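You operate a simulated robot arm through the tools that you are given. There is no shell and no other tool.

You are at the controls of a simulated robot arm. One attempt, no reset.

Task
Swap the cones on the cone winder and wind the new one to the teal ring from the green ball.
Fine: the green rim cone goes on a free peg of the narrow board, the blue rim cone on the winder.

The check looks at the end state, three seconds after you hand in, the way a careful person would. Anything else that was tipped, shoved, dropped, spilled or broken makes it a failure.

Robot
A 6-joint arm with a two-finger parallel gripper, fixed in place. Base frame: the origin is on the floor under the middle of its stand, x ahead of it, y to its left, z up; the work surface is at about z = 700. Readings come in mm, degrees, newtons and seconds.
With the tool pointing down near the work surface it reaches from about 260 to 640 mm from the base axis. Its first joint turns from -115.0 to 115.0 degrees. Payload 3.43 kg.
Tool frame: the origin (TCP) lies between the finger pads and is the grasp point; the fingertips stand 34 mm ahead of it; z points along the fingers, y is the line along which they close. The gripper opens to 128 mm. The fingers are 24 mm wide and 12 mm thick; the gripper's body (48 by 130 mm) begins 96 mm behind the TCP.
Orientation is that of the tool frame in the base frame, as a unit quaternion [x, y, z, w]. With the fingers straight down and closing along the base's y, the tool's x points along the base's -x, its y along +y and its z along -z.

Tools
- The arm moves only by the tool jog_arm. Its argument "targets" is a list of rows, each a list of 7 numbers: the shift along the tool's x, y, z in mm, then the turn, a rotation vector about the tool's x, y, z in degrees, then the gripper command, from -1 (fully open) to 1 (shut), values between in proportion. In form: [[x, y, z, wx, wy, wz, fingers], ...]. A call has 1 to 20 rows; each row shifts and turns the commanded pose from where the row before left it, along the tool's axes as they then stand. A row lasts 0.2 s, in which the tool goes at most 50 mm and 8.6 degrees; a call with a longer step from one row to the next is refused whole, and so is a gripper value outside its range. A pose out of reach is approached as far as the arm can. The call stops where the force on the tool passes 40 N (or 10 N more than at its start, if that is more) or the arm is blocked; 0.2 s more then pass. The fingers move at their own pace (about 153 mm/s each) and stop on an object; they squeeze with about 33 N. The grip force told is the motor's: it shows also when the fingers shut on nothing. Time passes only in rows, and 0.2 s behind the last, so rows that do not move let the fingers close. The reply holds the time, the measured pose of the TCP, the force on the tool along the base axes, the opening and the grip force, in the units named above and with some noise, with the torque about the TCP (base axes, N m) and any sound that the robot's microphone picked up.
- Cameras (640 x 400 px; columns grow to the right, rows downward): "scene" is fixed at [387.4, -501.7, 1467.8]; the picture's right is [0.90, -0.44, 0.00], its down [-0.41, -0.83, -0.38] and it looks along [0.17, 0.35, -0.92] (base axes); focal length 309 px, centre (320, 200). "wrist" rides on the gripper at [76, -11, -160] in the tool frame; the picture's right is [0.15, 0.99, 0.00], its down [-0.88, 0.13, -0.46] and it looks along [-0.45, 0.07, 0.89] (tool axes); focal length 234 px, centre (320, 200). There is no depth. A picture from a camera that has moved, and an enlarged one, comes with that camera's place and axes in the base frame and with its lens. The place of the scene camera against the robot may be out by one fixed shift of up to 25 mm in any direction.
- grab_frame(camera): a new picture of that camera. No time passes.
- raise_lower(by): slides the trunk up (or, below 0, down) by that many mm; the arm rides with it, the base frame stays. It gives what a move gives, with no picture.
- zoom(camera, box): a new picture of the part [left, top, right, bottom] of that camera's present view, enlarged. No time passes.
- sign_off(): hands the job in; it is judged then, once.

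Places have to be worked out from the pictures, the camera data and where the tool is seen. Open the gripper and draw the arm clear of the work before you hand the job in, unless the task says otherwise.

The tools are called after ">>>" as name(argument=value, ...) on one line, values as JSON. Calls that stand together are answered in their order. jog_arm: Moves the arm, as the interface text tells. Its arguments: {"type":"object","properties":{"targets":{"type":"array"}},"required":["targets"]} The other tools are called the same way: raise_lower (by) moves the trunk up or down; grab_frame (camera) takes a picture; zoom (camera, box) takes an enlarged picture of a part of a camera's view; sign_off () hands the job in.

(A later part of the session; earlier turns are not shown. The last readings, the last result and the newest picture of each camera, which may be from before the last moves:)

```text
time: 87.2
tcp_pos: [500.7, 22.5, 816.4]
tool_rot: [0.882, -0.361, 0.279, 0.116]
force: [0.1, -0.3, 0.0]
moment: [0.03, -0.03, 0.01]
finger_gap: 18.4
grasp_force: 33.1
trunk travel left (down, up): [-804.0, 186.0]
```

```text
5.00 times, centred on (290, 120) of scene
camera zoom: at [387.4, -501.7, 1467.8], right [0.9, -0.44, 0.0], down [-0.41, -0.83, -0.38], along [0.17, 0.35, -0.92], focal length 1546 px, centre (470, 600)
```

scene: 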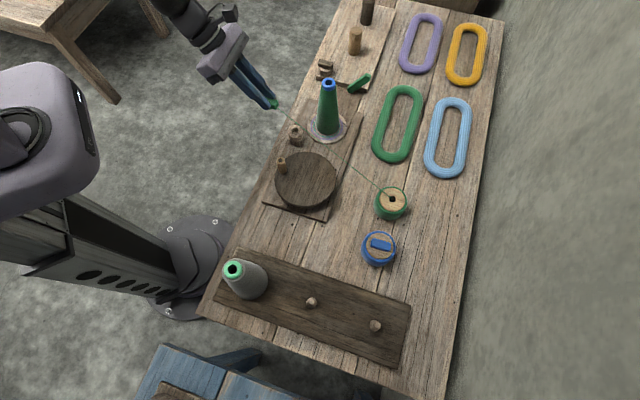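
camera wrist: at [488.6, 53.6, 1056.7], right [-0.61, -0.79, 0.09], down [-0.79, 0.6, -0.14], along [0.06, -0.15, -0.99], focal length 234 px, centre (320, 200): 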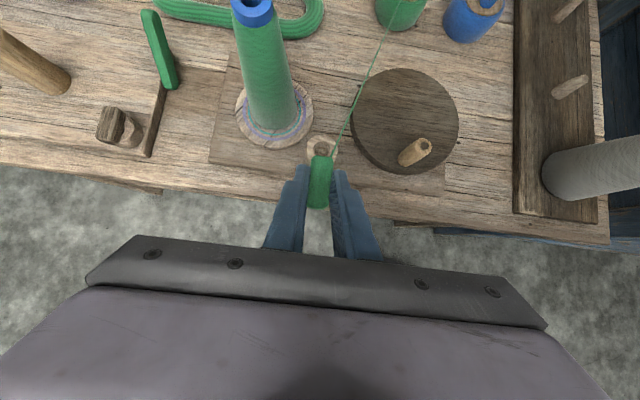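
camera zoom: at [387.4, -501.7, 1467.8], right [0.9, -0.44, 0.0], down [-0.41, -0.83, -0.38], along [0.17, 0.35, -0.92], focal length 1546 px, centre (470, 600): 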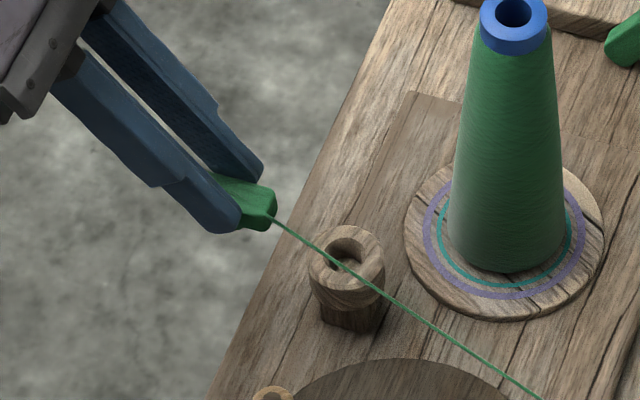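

The cup is a 41 mm ring with a 22 mm hole; like the far station's toggle, the bar should rest across it. Cup centre ≈ (555, -32), top ≈ 769. I rise a bit and move the bar over it.

>>> jog_arm(targets=[[8.1, 0, -11.4, 0, 0, 0, 1], [12.8, 0.2, 9, 0, 0, 0, 1], [17, 0.3, 12.1, 0, 0, 0, 1], [14, 0.2, 9.9, 0, 0, 0, 1], [7.2, 0.1, 5.1, 0, 0, 0, 1], [0, 0, 0, 0, 0, 0, 1]])

>>> zoom(camera="wrist", box=[270, 100, 370, 220])

>>> zoom(camera="scene", box=[250, 80, 330, 160])

```text
time: 88.6
tcp_pos: [545.7, -22.1, 829.2]
tool_rot: [0.881, -0.362, 0.28, 0.116]
force: [0.4, -0.4, -0.9]
moment: [0.04, -0.01, -0.03]
finger_gap: 18.3
grasp_force: 33.1
trunk travel left (down, up): [-804.0, 186.0]
```

```text
3.33 times, centred on (320, 160) of wrist
camera zoom: at [532.7, 7.4, 1004.8], right [-0.61, -0.79, 0.09], down [-0.79, 0.6, -0.13], along [0.06, -0.15, -0.99], focal length 781 px, centre (320, 333)
```

zoom: 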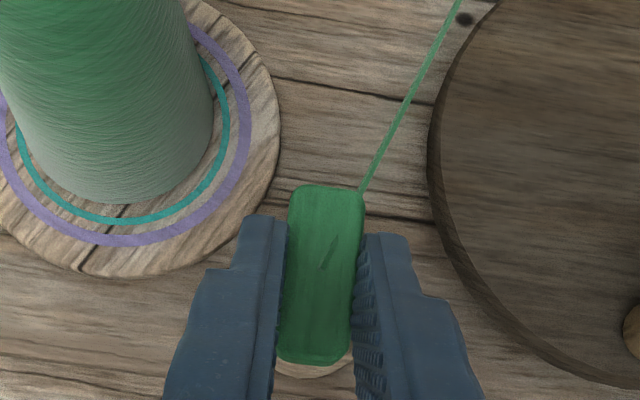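

```text
5.00 times, centred on (290, 120) of scene
camera zoom: at [387.4, -501.7, 1467.8], right [0.9, -0.44, 0.0], down [-0.41, -0.83, -0.38], along [0.17, 0.35, -0.92], focal length 1546 px, centre (470, 600)
```

zoom: 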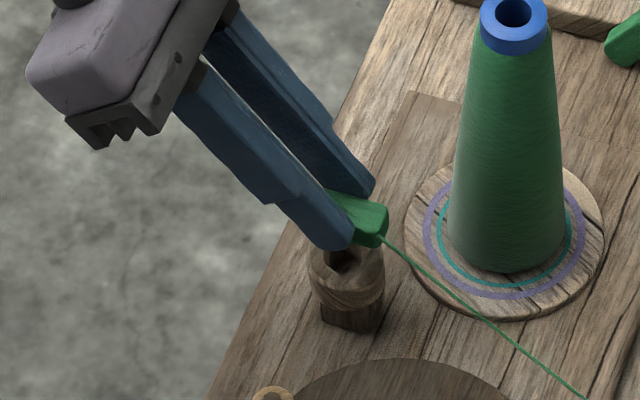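

Bar centre is computed within about 1–2 mm of the cup centre. I lower it gently.

>>> jog_arm(targets=[[-3.18, 0, 4.49, 0, 0, 0, 1], [-3.18, 0, 4.49, 0, 0, 0, 1], [-3.18, 0, 4.49, 0, 0, 0, 1], [-2.3, 0, 3.3, 0, 0, 0, 1], [0, 0, 0, 0, 0, 0, 1]])

>>> zoom(camera="scene", box=[250, 80, 330, 160])

```text
time: 89.8
tcp_pos: [547.1, -22.8, 808.7]
tool_rot: [0.882, -0.362, 0.28, 0.115]
force: [-0.6, 0.3, -0.1]
moment: [0.0, 0.02, -0.01]
finger_gap: 18.2
grasp_force: 33.4
trunk travel left (down, up): [-804.0, 186.0]
```

```text
5.00 times, centred on (290, 120) of scene
camera zoom: at [387.4, -501.7, 1467.8], right [0.9, -0.44, 0.0], down [-0.41, -0.83, -0.38], along [0.17, 0.35, -0.92], focal length 1546 px, centre (470, 600)
```

zoom: 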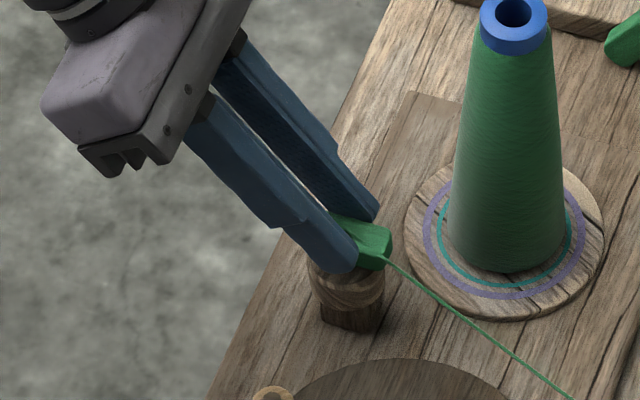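

>>> jog_arm(targets=[[-1.8, 0.5, 0.2, 0, 0, 0, 1], [-1.16, 0, 1.63, 0, 0, 0, 1], [0, 0, 0, 0, 0, 0, 1]])

>>> jog_arm(targets=[[-1.16, 0, 1.63, 0, 0, 0, 1], [-0.6, 0, 0.8, 0, 0, 0, 1], [0, 0, 0, 0, 0, 0, 1]])

>>> zoom(camera="scene", box=[250, 80, 330, 160])

>>> zoom(camera="wrist", box=[270, 130, 370, 230])

```text
time: 90.6
tcp_pos: [544.2, -21.2, 806.2]
tool_rot: [0.882, -0.361, 0.28, 0.115]
force: [0.0, -0.7, 0.3]
moment: [0.03, -0.01, 0.0]
finger_gap: 18.3
grasp_force: 33.6
trunk travel left (down, up): [-804.0, 186.0]
```

```text
time: 91.4
tcp_pos: [544.6, -19.9, 804.4]
tool_rot: [0.882, -0.361, 0.281, 0.115]
force: [-2.3, 0.6, 8.8]
moment: [-0.11, 0.13, -0.03]
finger_gap: 18.0
grasp_force: 33.6
trunk travel left (down, up): [-804.0, 186.0]
```

```text
5.00 times, centred on (290, 120) of scene
camera zoom: at [387.4, -501.7, 1467.8], right [0.9, -0.44, 0.0], down [-0.41, -0.83, -0.38], along [0.17, 0.35, -0.92], focal length 1546 px, centre (470, 600)
```

zoom: 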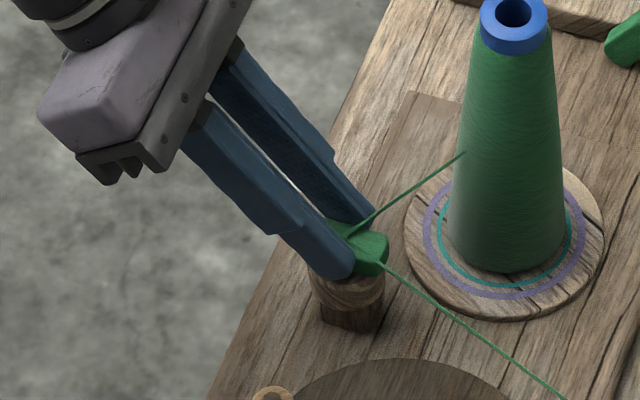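

```text
4.00 times, centred on (320, 180) of wrist
camera zoom: at [531.2, 8.2, 979.3], right [-0.61, -0.79, 0.08], down [-0.79, 0.6, -0.14], along [0.06, -0.15, -0.99], focal length 937 px, centre (320, 280)
```

zoom: 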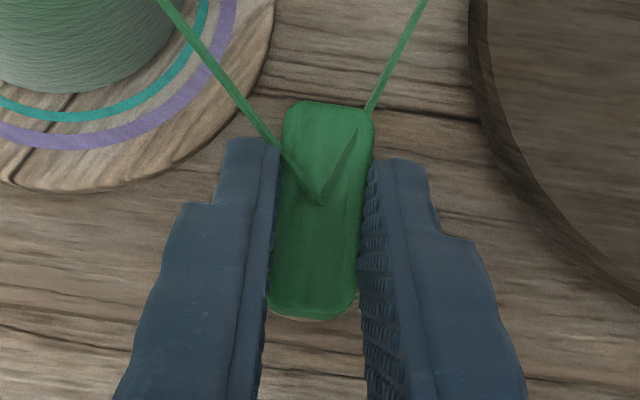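

The yarn now runs from the toggle to the cone – it has been recognised in the cup. I ease up 1 mm and open the fingers gently.

>>> jog_arm(targets=[[0.6, 0, -0.8, 0, 0, 0, 1], [0, 0, 0, 0, 0, 0, 0.65], [0, 0, 0, 0, 0, 0, 0.5], [0, 0, 0, 0, 0, 0, 0.3], [0, 0, 0, 0, 0, 0, 0.3]])

>>> zoom(camera="scene", box=[250, 80, 330, 160])

>>> zoom(camera="wrist", box=[270, 130, 370, 230])

```text
time: 92.6
tcp_pos: [544.0, -20.8, 803.1]
tool_rot: [0.882, -0.363, 0.279, 0.116]
force: [0.7, 0.3, -0.2]
moment: [0.0, -0.03, -0.01]
finger_gap: 44.9
grasp_force: 0.0
trunk travel left (down, up): [-804.0, 186.0]
```

```text
5.00 times, centred on (290, 120) of scene
camera zoom: at [387.4, -501.7, 1467.8], right [0.9, -0.44, 0.0], down [-0.41, -0.83, -0.38], along [0.17, 0.35, -0.92], focal length 1546 px, centre (470, 600)
```

zoom: 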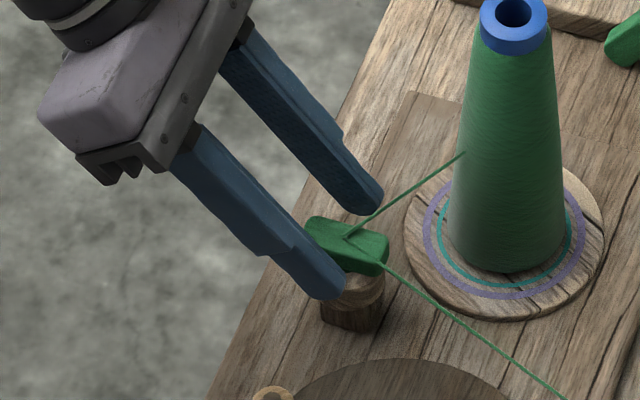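

```text
4.00 times, centred on (320, 180) of wrist
camera zoom: at [531.4, 7.8, 979.3], right [-0.61, -0.79, 0.09], down [-0.79, 0.6, -0.13], along [0.06, -0.15, -0.99], focal length 937 px, centre (320, 280)
```

zoom: 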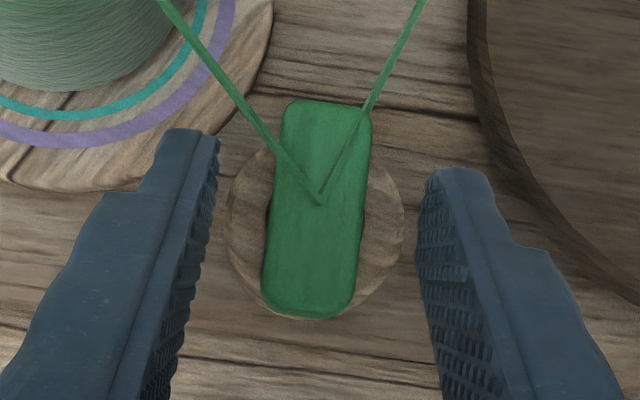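

The toggle rests squared on the cup and the yarn is threaded. I back straight out along the fingers.

>>> jog_arm(targets=[[0, 0, -10, 0, 0, 0, 0.3], [0, 0, -25, 0, 0, 0, 0.3], [0, 0, -45, 0, 0, 0, 0.3], [0, 0, -45, 0, 0, 0, 0.0], [0, 0, 0, 0, 0, 0, 0.0]])

>>> grab_frame(camera="wrist")

>>> grab_frame(camera="scene")

>>> zoom(camera="scene", box=[250, 80, 350, 220])

```text
time: 93.8
tcp_pos: [493.4, 31.6, 904.6]
tool_rot: [0.882, -0.361, 0.279, 0.115]
force: [-0.3, 0.2, -1.0]
moment: [-0.02, -0.01, -0.01]
finger_gap: 64.2
grasp_force: 0.0
trunk travel left (down, up): [-804.0, 186.0]
```

```text
taken
camera wrist: at [480.6, 60.3, 1080.8], right [-0.61, -0.79, 0.09], down [-0.79, 0.6, -0.13], along [0.05, -0.15, -0.99], focal length 234 px, centre (320, 200)
```

wrist: 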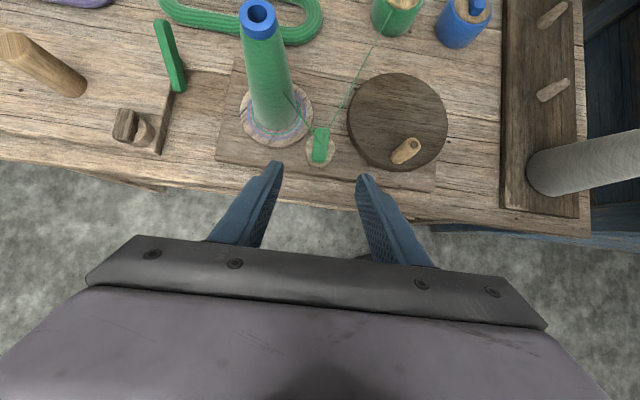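

```text
taken
```

scene: 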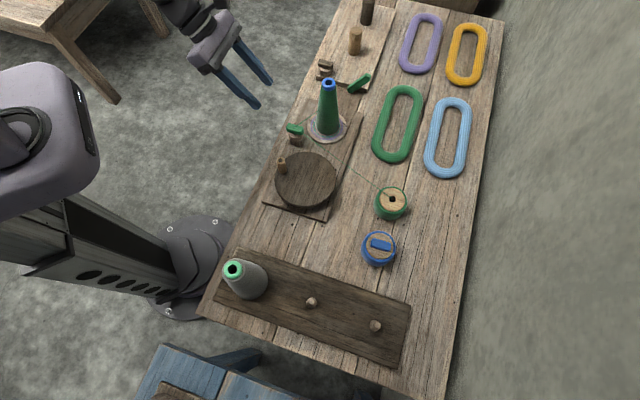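

```text
2.86 times, centred on (300, 150) of scene
camera zoom: at [387.4, -501.7, 1467.8], right [0.9, -0.44, 0.0], down [-0.41, -0.83, -0.38], along [0.17, 0.35, -0.92], focal length 883 px, centre (377, 343)
```

zoom: 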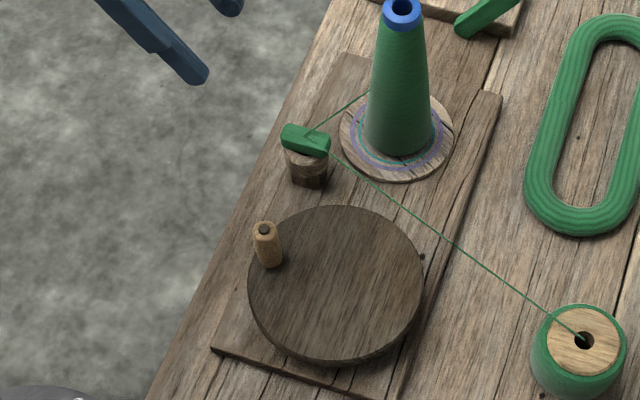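

Threaded: ball → toggle → cone. Now I need precise crank geometry; I untilt and turn the tool (to azimuth ~206°, mid wrist range), moving to hover above the disc.

>>> zoom(camera="wrist", box=[330, 50, 470, 190])

>>> jog_arm(targets=[[0, 0, 0, 0, -7.1, 0, 0], [0, 0, 0, 0, -7.1, 0, 0], [0, 0, 0, 0, -7.1, 0, 0], [0, 0, 0, 0, -7.1, 0, 0], [0, 0, 0, 0, -7.1, 0, 0], [0, 0, -50, 0, 0, 0, 0], [0, 0, 0, 0, 0, 8.4, 0], [0, 0, 0, 0, 0, 8.4, 0], [0, 0, 0, 0, 0, 8.4, 0], [0, 0, 0, 0, 0, 8.4, 0], [0, 0, 0, 0, 0, 8.4, 0], [0, 0, 0, 0, 0, 8.4, 0], [0, 0, 0, 0, 0, 8.4, 0], [0, 0, 0, 0, 0, 8.4, 0], [0, 0, 0, 0, 0, 8.4, 0], [0, 0, 0, 0, 0, 8.4, 0], [0, 0, 0, 0, 0, 8.4, 0], [0, 0, 0, 0, 0, 8.4, 0], [0, 0, 0, 0, 0, 8.4, 0]])

>>> grab_frame(camera="wrist")

```text
2.86 times, centred on (400, 120) of wrist
camera zoom: at [480.6, 60.3, 1080.8], right [-0.61, -0.79, 0.09], down [-0.79, 0.6, -0.13], along [0.05, -0.15, -0.99], focal length 669 px, centre (91, 429)
```

zoom: 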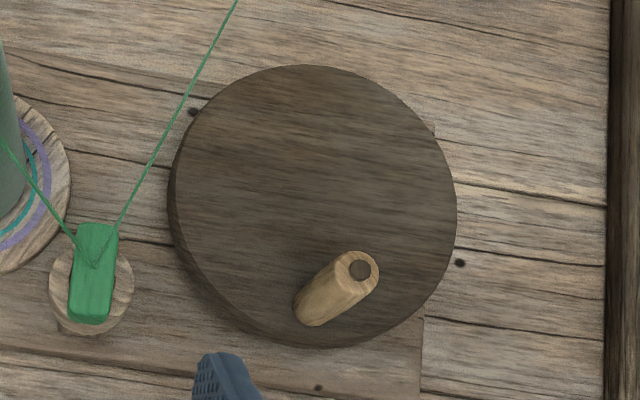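

```text
time: 97.8
tcp_pos: [493.4, 29.9, 956.0]
tool_rot: [-0.225, 0.974, 0.002, -0.002]
force: [-0.3, 0.6, 0.0]
moment: [0.03, 0.0, -0.02]
finger_gap: 63.9
grasp_force: 0.0
trunk travel left (down, up): [-804.0, 186.0]
```

```text
taken
camera wrist: at [431.3, -14.4, 1116.9], right [-0.57, 0.82, 0.01], down [0.74, 0.5, 0.45], along [0.37, 0.26, -0.89], focal length 234 px, centre (320, 200)
```

wrist: 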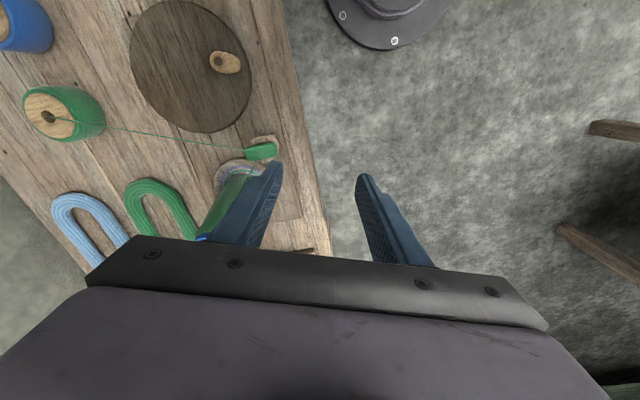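

I slide over so the camera is straight above the disc.

>>> jog_arm(targets=[[-5.4, -43.4, 0, 0, 0, 0, 0], [-5.4, -43.4, 0, 0, 0, 0, 0], [-5.4, -43.4, 0, 0, 0, 0, 0], [-5.4, -43.4, 0, 0, 0, 0, 0], [0, 0, 0, 0, 0, 0, 0]])

>>> grab_frame(camera="wrist")

>>> zoom(camera="wrist", box=[240, 20, 400, 180])

```text
time: 99.0
tcp_pos: [589.9, -117.4, 955.1]
tool_rot: [-0.227, 0.974, 0.002, -0.001]
force: [-0.5, -0.1, -0.3]
moment: [-0.03, 0.03, -0.03]
finger_gap: 64.0
grasp_force: 0.0
trunk travel left (down, up): [-804.0, 186.0]
```

```text
taken
camera wrist: at [528.2, -160.6, 1115.6], right [-0.57, 0.82, 0.0], down [0.73, 0.5, 0.45], along [0.37, 0.26, -0.89], focal length 234 px, centre (320, 200)
```

wrist: 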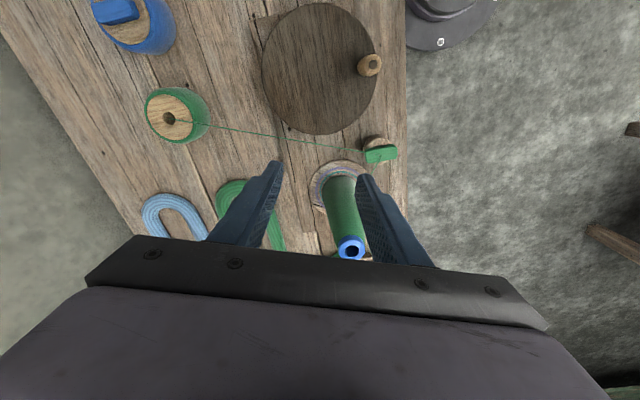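

```text
2.50 times, centred on (320, 100) of wrist
camera zoom: at [528.2, -160.6, 1115.6], right [-0.57, 0.82, 0.0], down [0.73, 0.5, 0.45], along [0.37, 0.26, -0.89], focal length 585 px, centre (320, 450)
```

zoom: 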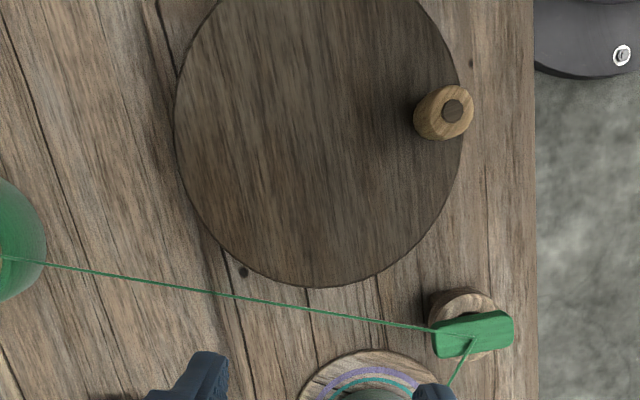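

Triangulating two views: knob top ≈ (480, -119.5, 811), disc top ≈ 757, disc centre ≈ (522.5, -162.5), so the crank radius is about 60 mm. I move above the knob with fingers at 40 mm.

>>> jog_arm(targets=[[25, 11.7, 20, 0, 0, 0, 0.375], [25, 11.7, 20, 0, 0, 0, 0.375], [25, 11.7, 20, 0, 0, 0, 0.375], [24.6, 11.7, 20, 0, 0, 0, 0.375], [0, 0, 0, 0, 0, 0, 0.375]])

>>> grab_frame(camera="wrist")

>>> zoom(camera="wrist", box=[250, 110, 390, 230])

>>> zoom(camera="scene", box=[240, 90, 360, 220])

```text
time: 100.2
tcp_pos: [479.1, -120.2, 875.9]
tool_rot: [-0.227, 0.974, 0.001, -0.001]
force: [0.1, 0.8, -0.2]
moment: [0.0, -0.01, -0.01]
finger_gap: 39.9
grasp_force: 0.1
trunk travel left (down, up): [-804.0, 186.0]
```

```text
taken
camera wrist: at [416.0, -164.2, 1037.0], right [-0.57, 0.82, 0.0], down [0.73, 0.5, 0.45], along [0.37, 0.26, -0.89], focal length 234 px, centre (320, 200)
```

wrist: 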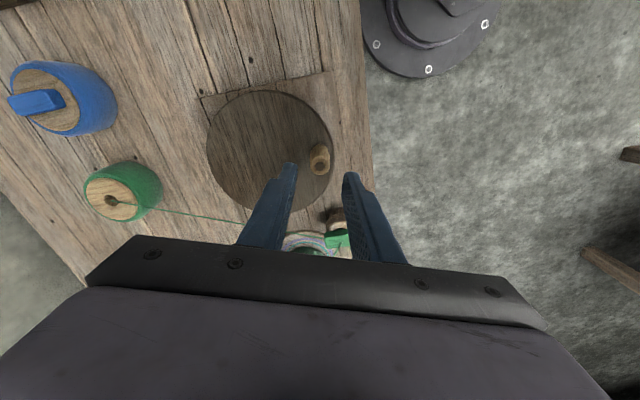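

```text
3.33 times, centred on (320, 170) of wrist
camera zoom: at [416.0, -164.2, 1037.0], right [-0.57, 0.82, 0.0], down [0.73, 0.5, 0.45], along [0.37, 0.26, -0.89], focal length 781 px, centre (320, 300)
```

zoom: 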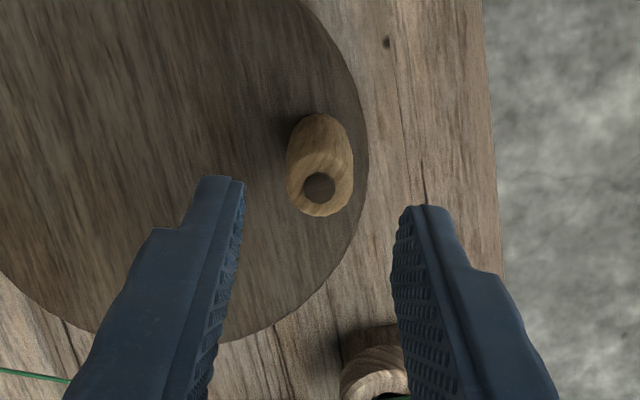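

```text
3.08 times, centred on (300, 155) of scene
camera zoom: at [387.4, -501.7, 1467.8], right [0.9, -0.44, 0.0], down [-0.41, -0.83, -0.38], along [0.17, 0.35, -0.92], focal length 951 px, centre (382, 338)
```

zoom: 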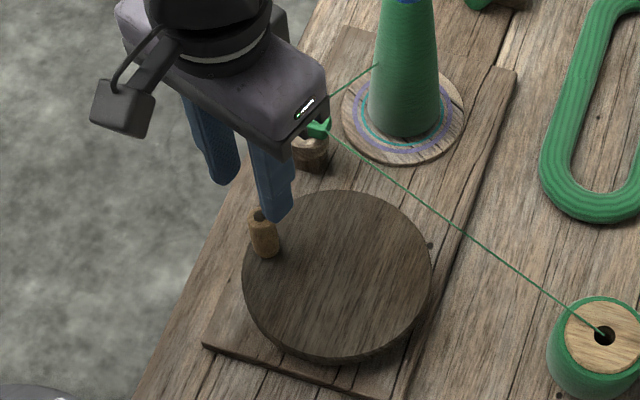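

Knob is centred under the TCP. I descend around it and then close gently.

>>> jog_arm(targets=[[0, 0, 19, 0, 0, 0, 0.375], [0, 0, 19, 0, 0, 0, 0.375], [0, 0, 19, 0, 0, 0, 0.375], [0, 0, 14, 0, 0, 0, 0.375], [0, 0, 0, 0, 0, 0, 0.375]])

>>> zoom(camera="wrist", box=[250, 110, 390, 230])

>>> zoom(camera="scene", box=[240, 90, 360, 220])

```text
time: 101.4
tcp_pos: [479.6, -118.3, 805.2]
tool_rot: [-0.227, 0.974, 0.002, -0.001]
force: [-0.3, 0.7, 0.1]
moment: [-0.04, -0.03, 0.03]
finger_gap: 40.0
grasp_force: 0.0
trunk travel left (down, up): [-804.0, 186.0]
```

```text
3.33 times, centred on (320, 170) of wrist
camera zoom: at [416.6, -162.6, 966.6], right [-0.57, 0.82, 0.0], down [0.73, 0.5, 0.45], along [0.37, 0.26, -0.89], focal length 781 px, centre (320, 300)
```

zoom: 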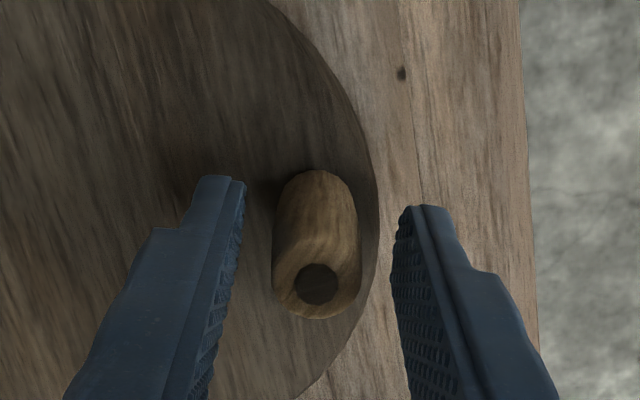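

```text
3.08 times, centred on (300, 155) of scene
camera zoom: at [387.4, -501.7, 1467.8], right [0.9, -0.44, 0.0], down [-0.41, -0.83, -0.38], along [0.17, 0.35, -0.92], focal length 951 px, centre (382, 338)
```

zoom: 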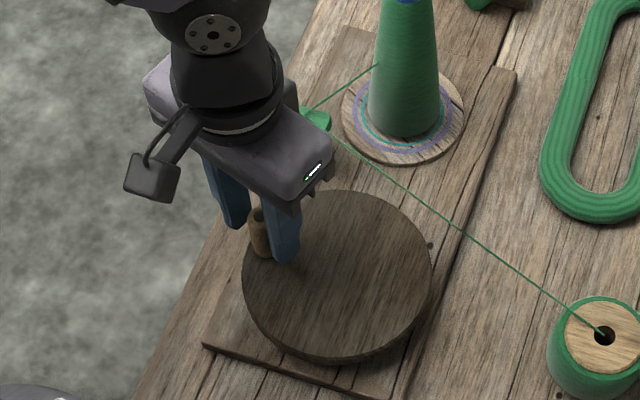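

Knob is centred between the fingers. I close on it.

>>> jog_arm(targets=[[0, 0, 0, 0, 0, 0, 0.6], [0, 0, 0, 0, 0, 0, 1], [0, 0, 0, 0, 0, 0, 1], [0, 0, 0, 0, 0, 0, 1]])

>>> zoom(camera="wrist", box=[250, 110, 390, 230])

```text
time: 102.4
tcp_pos: [479.3, -117.9, 804.6]
tool_rot: [-0.227, 0.974, 0.002, -0.001]
force: [0.5, -0.7, -4.0]
moment: [-0.61, -1.05, 0.0]
finger_gap: 20.8
grasp_force: 45.1
trunk travel left (down, up): [-804.0, 186.0]
```

```text
3.33 times, centred on (320, 170) of wrist
camera zoom: at [416.9, -162.8, 966.7], right [-0.57, 0.82, 0.0], down [0.73, 0.5, 0.45], along [0.37, 0.26, -0.89], focal length 781 px, centre (320, 300)
```

zoom: 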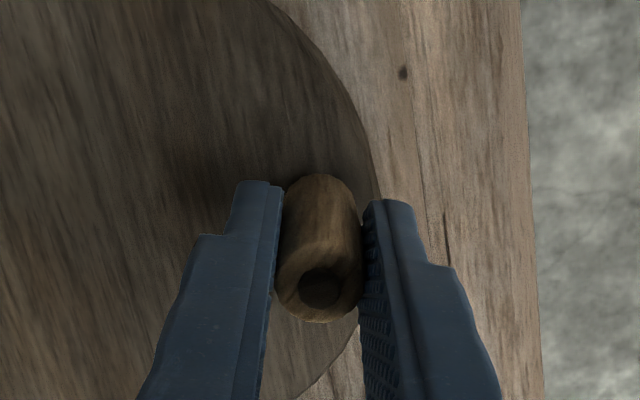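

Knob gripped (20.8 mm). I test a small 20° clockwise turn along the crank circle and watch the force and the cone.

>>> jog_arm(targets=[[-5.3, 1.2, 0, 0, 0, 0, 1], [-5.3, 1.0, 0, 0, 0, 0, 1], [-5.4, 0.5, 0, 0, 0, 0, 1], [-5.4, 0.1, 0, 0, 0, 0, 1], [0, 0, 0, 0, 0, 0, 1]])

>>> zoom(camera="scene", box=[240, 60, 380, 220])

>>> zoom(camera="wrist", box=[250, 110, 390, 230])

```text
time: 103.6
tcp_pos: [497.0, -106.9, 805.1]
tool_rot: [-0.227, 0.974, 0.001, -0.002]
force: [0.9, -5.0, 14.3]
moment: [-1.16, 0.93, -0.02]
finger_gap: 21.0
grasp_force: 44.8
trunk travel left (down, up): [-804.0, 186.0]
```

```text
2.50 times, centred on (310, 140) of scene
camera zoom: at [387.4, -501.7, 1467.8], right [0.9, -0.44, 0.0], down [-0.41, -0.83, -0.38], along [0.17, 0.35, -0.92], focal length 773 px, centre (345, 350)
```

zoom: 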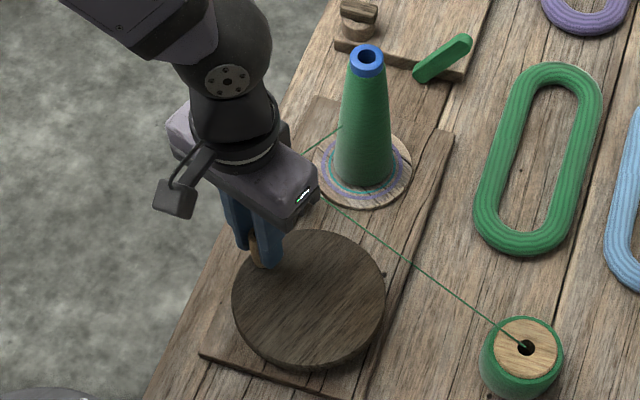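

```text
3.33 times, centred on (320, 170) of wrist
camera zoom: at [434.0, -151.0, 966.6], right [-0.57, 0.82, 0.0], down [0.73, 0.51, 0.46], along [0.37, 0.26, -0.89], focal length 781 px, centre (320, 300)
```

zoom: 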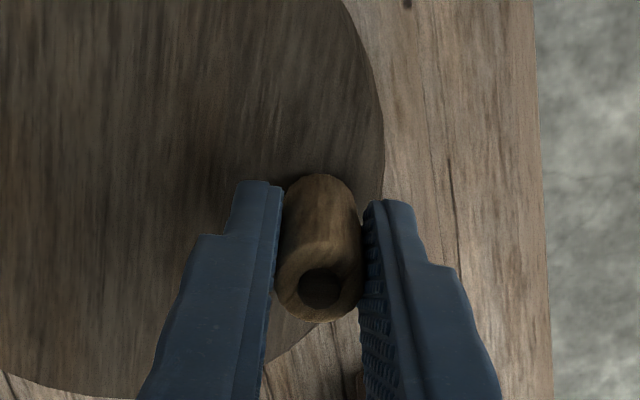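

The disc turns with the knob. I continue clockwise 90° and check forces and the cone.

>>> jog_arm(targets=[[-10.65, -1.23, 0, 0, 0, 0, 1], [-10.27, -3.06, 0, 0, 0, 0, 1], [-9.59, -4.8, 0, 0, 0, 0, 1], [-8.61, -6.39, 0, 0, 0, 0, 1], [-7.37, -7.79, 0, 0, 0, 0, 1], [-5.9, -8.95, 0, 0, 0, 0, 1], [-4.26, -9.84, 0, 0, 0, 0, 1], [-2.48, -10.43, 0, 0, 0, 0, 1], [-0.64, -10.7, 0, 0, 0, 0, 1]])

>>> zoom(camera="scene", box=[240, 60, 380, 220])

>>> zoom(camera="wrist", box=[250, 110, 390, 230])

```text
time: 105.6
tcp_pos: [578.1, -135.9, 804.5]
tool_rot: [-0.226, 0.974, 0.002, 0.0]
force: [-0.7, -1.6, 17.0]
moment: [-0.25, -0.44, -0.02]
finger_gap: 21.0
grasp_force: 45.3
trunk travel left (down, up): [-804.0, 186.0]
```

```text
2.50 times, centred on (310, 140) of scene
camera zoom: at [387.4, -501.7, 1467.8], right [0.9, -0.44, 0.0], down [-0.41, -0.83, -0.38], along [0.17, 0.35, -0.92], focal length 773 px, centre (345, 350)
```

zoom: 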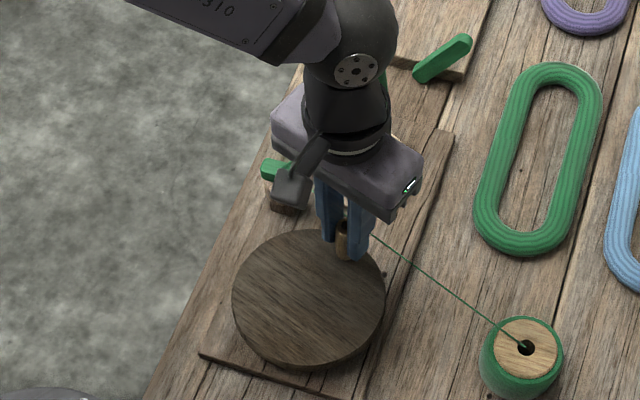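

```text
3.33 times, centred on (320, 170) of wrist
camera zoom: at [515.4, -180.8, 966.5], right [-0.57, 0.82, 0.0], down [0.73, 0.5, 0.46], along [0.37, 0.26, -0.89], focal length 781 px, centre (320, 300)
```

zoom: 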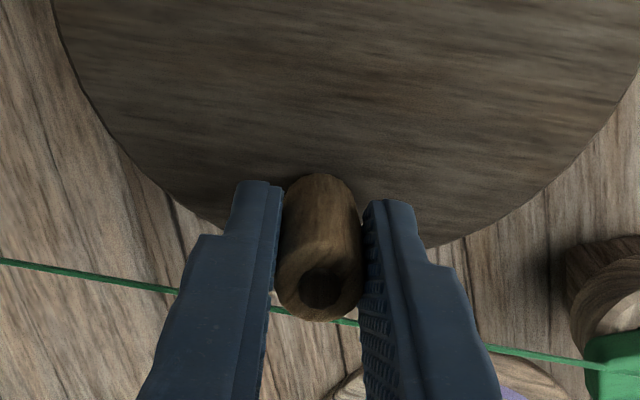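

Smooth. I continue another 180° clockwise.

>>> jog_arm(targets=[[1.23, -10.65, 0, 0, 0, 0, 1], [3.06, -10.27, 0, 0, 0, 0, 1], [4.8, -9.59, 0, 0, 0, 0, 1], [6.39, -8.61, 0, 0, 0, 0, 1], [7.79, -7.37, 0, 0, 0, 0, 1], [8.95, -5.9, 0, 0, 0, 0, 1], [9.84, -4.26, 0, 0, 0, 0, 1], [10.43, -2.48, 0, 0, 0, 0, 1], [10.7, -0.64, 0, 0, 0, 0, 1], [10.65, 1.23, 0, 0, 0, 0, 1], [10.27, 3.06, 0, 0, 0, 0, 1], [9.59, 4.8, 0, 0, 0, 0, 1], [8.61, 6.39, 0, 0, 0, 0, 1], [7.37, 7.79, 0, 0, 0, 0, 1], [5.9, 8.95, 0, 0, 0, 0, 1], [4.26, 9.84, 0, 0, 0, 0, 1], [2.48, 10.43, 0, 0, 0, 0, 1], [0.64, 10.7, 0, 0, 0, 0, 1]])

>>> zoom(camera="scene", box=[240, 60, 380, 220])

>>> zoom(camera="scene", box=[290, 60, 370, 150])

```text
time: 109.4
tcp_pos: [464.4, -185.2, 804.7]
tool_rot: [-0.226, 0.974, 0.003, -0.002]
force: [-6.8, -2.1, 16.7]
moment: [-1.06, -0.38, 0.01]
finger_gap: 21.1
grasp_force: 45.1
trunk travel left (down, up): [-804.0, 186.0]
```

```text
2.50 times, centred on (310, 140) of scene
camera zoom: at [387.4, -501.7, 1467.8], right [0.9, -0.44, 0.0], down [-0.41, -0.83, -0.38], along [0.17, 0.35, -0.92], focal length 773 px, centre (345, 350)
```

zoom: 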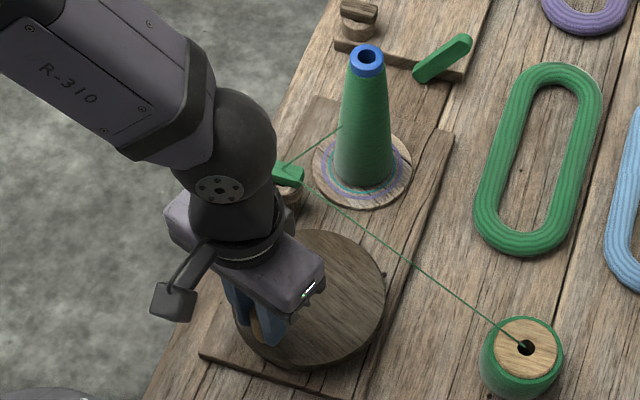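

```text
4.44 times, centred on (330, 105) of scene
camera zoom: at [387.4, -501.7, 1467.8], right [0.9, -0.44, 0.0], down [-0.41, -0.83, -0.38], along [0.17, 0.35, -0.92], focal length 1374 px, centre (276, 622)
```

zoom: 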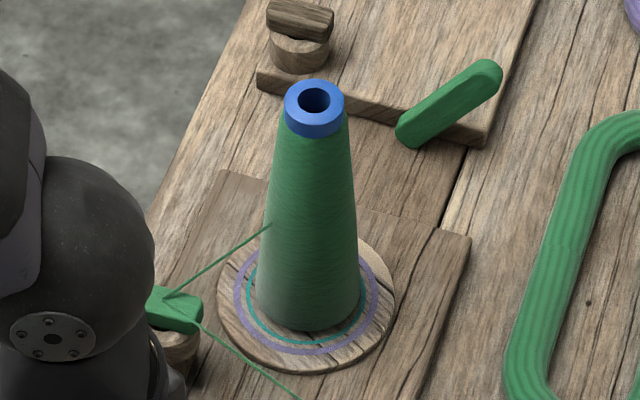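

The view is clear again; I take a high zoom on the cone base and rings to measure growth.

>>> zoom(camera="scene", box=[305, 105, 355, 145])

```text
10.00 times, centred on (330, 125) of scene
camera zoom: at [387.4, -501.7, 1467.8], right [0.9, -0.44, 0.0], down [-0.41, -0.83, -0.38], along [0.17, 0.35, -0.92], focal length 3092 px, centre (220, 950)
```

zoom: 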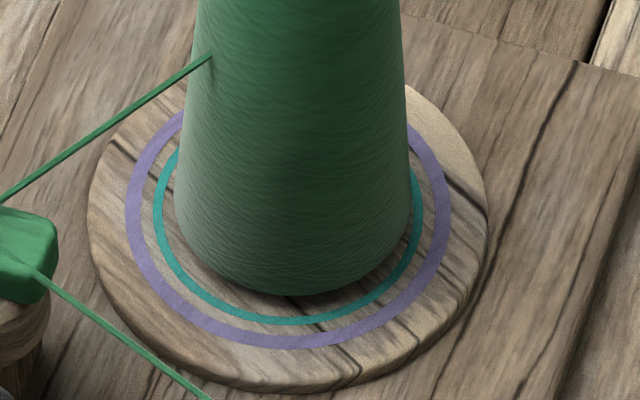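

Growth is visible: yarn edge now ~119 px vs teal ring at ~129 px (radius). I refined the crank centre to (522.2, -162.7), R=62. I turn another 100° and re-measure.

>>> jog_arm(targets=[[-1.86, 10.65, 0, 0, 0, 0, 1], [-3.68, 10.16, 0, 0, 0, 0, 1], [-5.39, 9.37, 0, 0, 0, 0, 1], [-6.93, 8.29, 0, 0, 0, 0, 1], [-8.27, 6.96, 0, 0, 0, 0, 1], [-9.35, 5.42, 0, 0, 0, 0, 1], [-10.15, 3.72, 0, 0, 0, 0, 1], [-10.64, 1.9, 0, 0, 0, 0, 1], [-10.81, 0.02, 0, 0, 0, 0, 1]])

>>> zoom(camera="scene", box=[305, 105, 355, 145])

>>> zoom(camera="scene", box=[240, 60, 380, 220])

```text
time: 111.4
tcp_pos: [501.7, -104.4, 805.0]
tool_rot: [-0.227, 0.974, 0.001, -0.001]
force: [-3.1, 11.5, 22.2]
moment: [-0.49, 1.05, 0.03]
finger_gap: 20.7
grasp_force: 45.2
trunk travel left (down, up): [-804.0, 186.0]
```

```text
10.00 times, centred on (330, 125) of scene
camera zoom: at [387.4, -501.7, 1467.8], right [0.9, -0.44, 0.0], down [-0.41, -0.83, -0.38], along [0.17, 0.35, -0.92], focal length 3092 px, centre (220, 950)
```

zoom: 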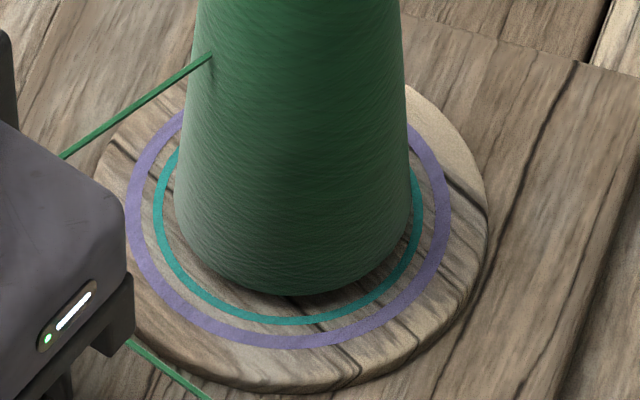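

```text
2.50 times, centred on (310, 140) of scene
camera zoom: at [387.4, -501.7, 1467.8], right [0.9, -0.44, 0.0], down [-0.41, -0.83, -0.38], along [0.17, 0.35, -0.92], focal length 773 px, centre (345, 350)
```

zoom: 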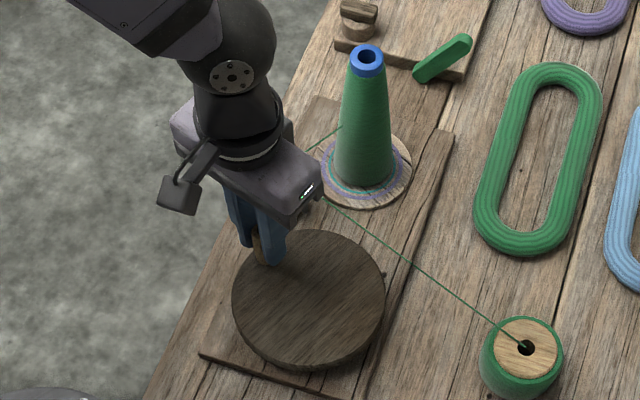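

No measurable change over the last 90°, so growth per turn is small (or direction matters). I relieve the vertical load and make one full clockwise turn, then compare.

>>> jog_arm(targets=[[-18.67, -5.28, -1.5, 0, 0, 0, 1], [-16.12, -10.79, 0, 0, 0, 0, 1], [-12.0, -15.25, 0, 0, 0, 0, 1], [-6.7, -18.21, 0, 0, 0, 0, 1], [-0.74, -19.39, 0, 0, 0, 0, 1], [5.28, -18.67, 0, 0, 0, 0, 1], [10.79, -16.12, 0, 0, 0, 0, 1], [15.25, -12.0, 0, 0, 0, 0, 1], [18.21, -6.7, 0, 0, 0, 0, 1], [19.39, -0.74, 0, 0, 0, 0, 1], [18.67, 5.28, 0, 0, 0, 0, 1], [16.12, 10.79, 0, 0, 0, 0, 1], [12.0, 15.25, 0, 0, 0, 0, 1], [6.7, 18.21, 0, 0, 0, 0, 1], [0.74, 19.39, 0, 0, 0, 0, 1], [-5.28, 18.67, 0, 0, 0, 0, 1], [-10.79, 16.12, 0, 0, 0, 0, 1], [-15.25, 12.0, 0, 0, 0, 0, 1], [-18.21, 6.7, 0, 0, 0, 0, 1], [-19.39, 0.74, 0, 0, 0, 0, 1]])

>>> zoom(camera="scene", box=[305, 105, 355, 145])

>>> zoom(camera="scene", box=[240, 60, 380, 220])

```text
time: 115.6
tcp_pos: [498.9, -105.5, 803.9]
tool_rot: [-0.228, 0.974, 0.002, -0.004]
force: [-1.7, 8.6, -4.4]
moment: [-1.44, -0.08, -0.01]
finger_gap: 21.2
grasp_force: 44.7
trunk travel left (down, up): [-804.0, 186.0]
```

```text
10.00 times, centred on (330, 125) of scene
camera zoom: at [387.4, -501.7, 1467.8], right [0.9, -0.44, 0.0], down [-0.41, -0.83, -0.38], along [0.17, 0.35, -0.92], focal length 3092 px, centre (220, 950)
```

zoom: 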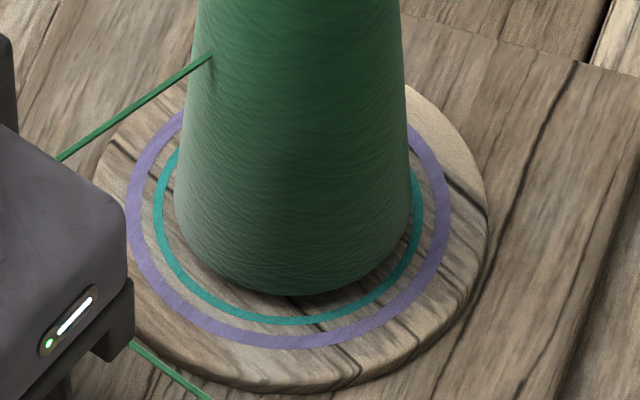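

```text
2.50 times, centred on (310, 140) of scene
camera zoom: at [387.4, -501.7, 1467.8], right [0.9, -0.44, 0.0], down [-0.41, -0.83, -0.38], along [0.17, 0.35, -0.92], focal length 773 px, centre (345, 350)
```

zoom: 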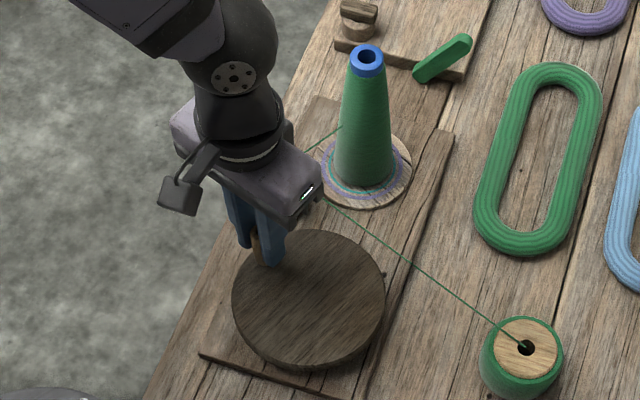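

A full clockwise turn changed nothing. I try counter-clockwise: 90° first, then re-measure.

>>> jog_arm(targets=[[19.33, -1.69, 0, 0, 0, 0, 1], [17.86, -7.58, 0, 0, 0, 0, 1], [14.64, -12.73, 0, 0, 0, 0, 1], [9.99, -16.63, 0, 0, 0, 0, 1], [4.36, -18.9, 0, 0, 0, 0, 1]])

>>> zoom(camera="scene", box=[305, 105, 355, 145])

>>> zoom(camera="scene", box=[240, 60, 380, 220])

```text
time: 116.8
tcp_pos: [466.1, -190.9, 805.4]
tool_rot: [-0.227, 0.974, 0.002, -0.002]
force: [-15.4, -8.1, -2.2]
moment: [-1.26, 0.78, -0.01]
finger_gap: 21.1
grasp_force: 45.1
trunk travel left (down, up): [-804.0, 186.0]
```

```text
10.00 times, centred on (330, 125) of scene
camera zoom: at [387.4, -501.7, 1467.8], right [0.9, -0.44, 0.0], down [-0.41, -0.83, -0.38], along [0.17, 0.35, -0.92], focal length 3092 px, centre (220, 950)
```

zoom: 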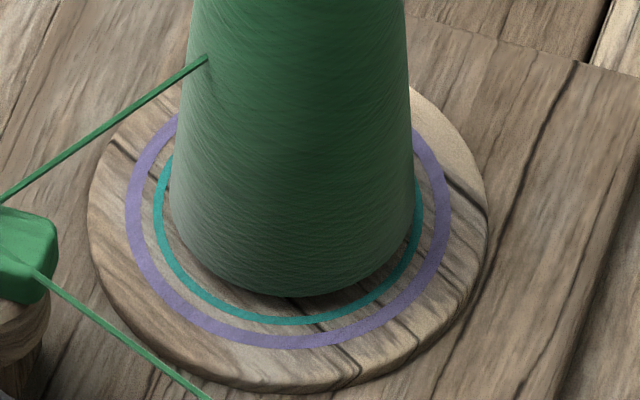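

```text
2.50 times, centred on (310, 140) of scene
camera zoom: at [387.4, -501.7, 1467.8], right [0.9, -0.44, 0.0], down [-0.41, -0.83, -0.38], along [0.17, 0.35, -0.92], focal length 773 px, centre (345, 350)
```

zoom: 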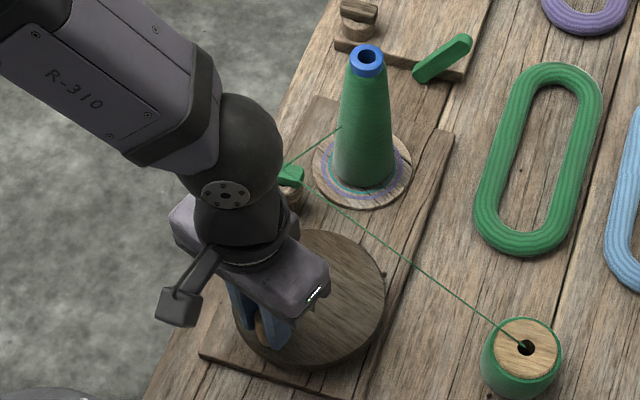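

Counter-clockwise winds: the yarn edge grew from ~119 to ~123 px in about 95°. The teal ring's mid-line is at ~130 px. I wind another 75° and re-measure.

>>> jog_arm(targets=[[-1.3, -16.1, 0, 0, 0, 0, 1], [-6.35, -14.97, 0, 0, 0, 0, 1], [-10.01, -12.81, 0, 0, 0, 0, 1], [-12.99, -9.79, 0, 0, 0, 0, 1], [-15.08, -6.09, 0, 0, 0, 0, 1], [0, 0, 0, 0, 0, 0, 1]])

>>> zoom(camera="scene", box=[305, 105, 355, 145])

>>> zoom(camera="scene", box=[240, 60, 380, 220])

```text
time: 118.2
tcp_pos: [538.2, -221.8, 804.0]
tool_rot: [-0.227, 0.974, 0.001, 0.001]
force: [4.7, -13.8, 1.7]
moment: [-0.76, -0.16, -0.05]
finger_gap: 21.0
grasp_force: 44.6
trunk travel left (down, up): [-804.0, 186.0]
```

```text
10.00 times, centred on (330, 125) of scene
camera zoom: at [387.4, -501.7, 1467.8], right [0.9, -0.44, 0.0], down [-0.41, -0.83, -0.38], along [0.17, 0.35, -0.92], focal length 3092 px, centre (220, 950)
```

zoom: 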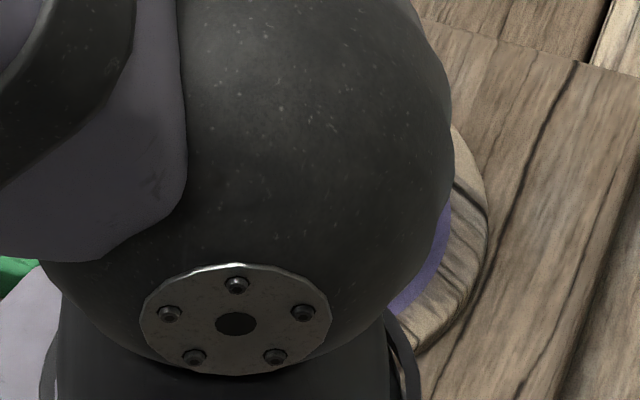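

```text
2.50 times, centred on (310, 140) of scene
camera zoom: at [387.4, -501.7, 1467.8], right [0.9, -0.44, 0.0], down [-0.41, -0.83, -0.38], along [0.17, 0.35, -0.92], focal length 773 px, centre (345, 350)
```

zoom: 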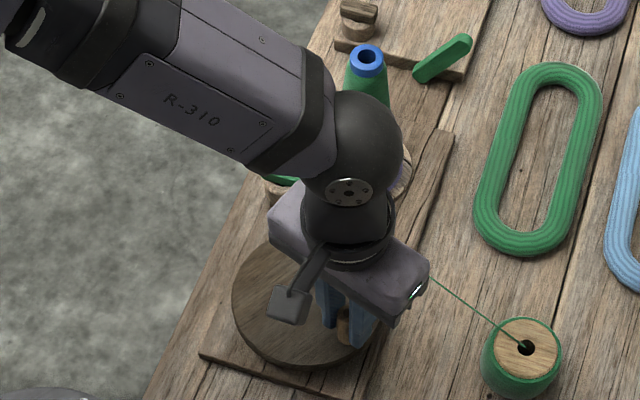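

The arm now blocks the scene view; I check the wrist view.

>>> grab_frame(camera="wrist")

```text
taken
camera wrist: at [474.4, -267.5, 966.0], right [-0.57, 0.82, 0.0], down [0.73, 0.51, 0.46], along [0.38, 0.26, -0.89], focal length 234 px, centre (320, 200)
```

wrist: 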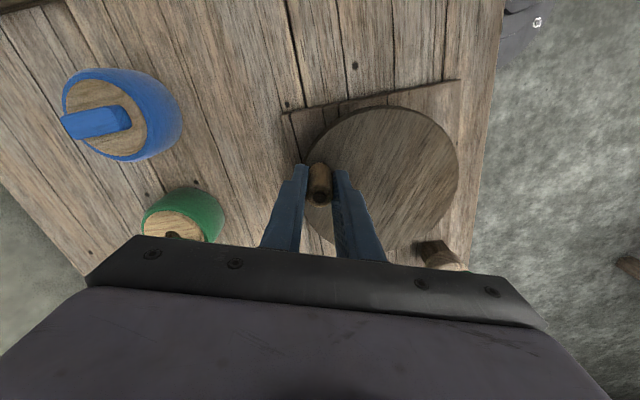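

I release the knob, rise clear, and move aside so the scene camera can see the cone base.

>>> jog_arm(targets=[[0, 0, 0, 0, 0, 0, 0.6], [0, 0, 0, 0, 0, 0, 0.4], [0, 0, 0, 0, 0, 0, 0.375], [0, 0, -20, 0, 0, 0, 0.375], [0, 0, -30, 0, 0, 0, 0.375], [0, 0, -30, 0, 0, 0, 0.375], [2.6, 39.2, 0, 0, 0, 0, 0.375], [2.6, 39.2, 0, 0, 0, 0, 0.375], [2.6, 39.2, 0, 0, 0, 0, 0.375], [0, 0, 0, 0, 0, 0, 0.375]])

>>> zoom(camera="scene", box=[305, 105, 355, 145])

>>> zoom(camera="scene", box=[240, 60, 380, 220])

```text
time: 120.4
tcp_pos: [476.4, -119.9, 885.1]
tool_rot: [-0.227, 0.974, 0.004, -0.002]
force: [0.5, -0.1, -0.7]
moment: [0.01, 0.01, 0.04]
finger_gap: 39.7
grasp_force: 0.0
trunk travel left (down, up): [-804.0, 186.0]
```

```text
10.00 times, centred on (330, 125) of scene
camera zoom: at [387.4, -501.7, 1467.8], right [0.9, -0.44, 0.0], down [-0.41, -0.83, -0.38], along [0.17, 0.35, -0.92], focal length 3092 px, centre (220, 950)
```

zoom: 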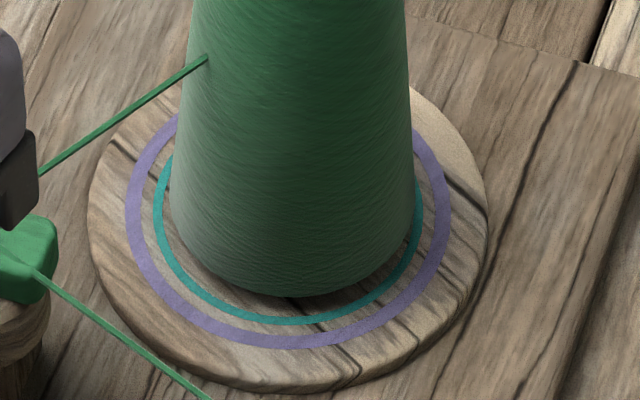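

```text
2.50 times, centred on (310, 140) of scene
camera zoom: at [387.4, -501.7, 1467.8], right [0.9, -0.44, 0.0], down [-0.41, -0.83, -0.38], along [0.17, 0.35, -0.92], focal length 773 px, centre (345, 350)
```

zoom: 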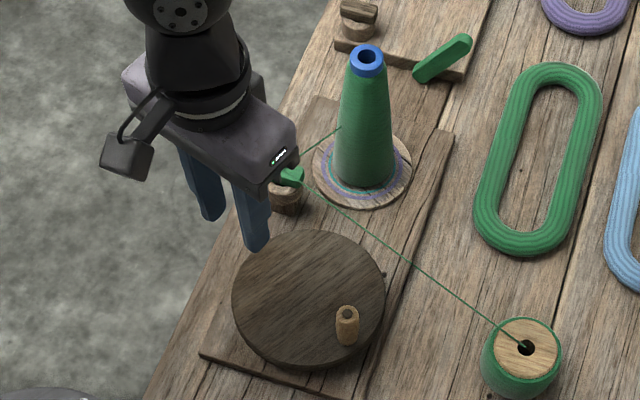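

The yarn edge is unchanged from the last look (~123 px), so growth shows in steps. I return to the knob (now at about (538, -222)) to keep winding counter-clockwise.

>>> jog_arm(targets=[[-3.4, -39.7, 0, 0, 0, 0, 0.375], [-3.4, -39.7, 0, 0, 0, 0, 0.375], [-3.4, -39.8, 0, 0, 0, 0, 0.375], [0, 0, 0, 0, 0, 0, 0.375]])

>>> zoom(camera="wrist", box=[250, 110, 390, 230])

```text
time: 121.4
tcp_pos: [538.5, -221.4, 885.2]
tool_rot: [-0.226, 0.974, 0.002, -0.002]
force: [-0.2, 1.2, -0.8]
moment: [-0.01, -0.01, 0.0]
finger_gap: 39.9
grasp_force: 0.1
trunk travel left (down, up): [-804.0, 186.0]
```

```text
3.33 times, centred on (320, 170) of wrist
camera zoom: at [476.8, -266.3, 1047.0], right [-0.57, 0.82, 0.0], down [0.73, 0.5, 0.45], along [0.37, 0.26, -0.89], focal length 781 px, centre (320, 300)
```

zoom: 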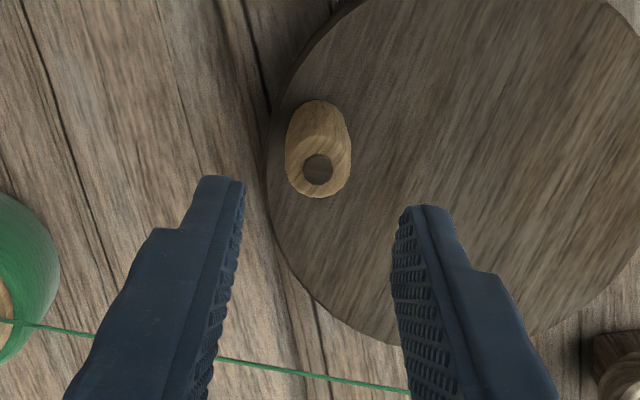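

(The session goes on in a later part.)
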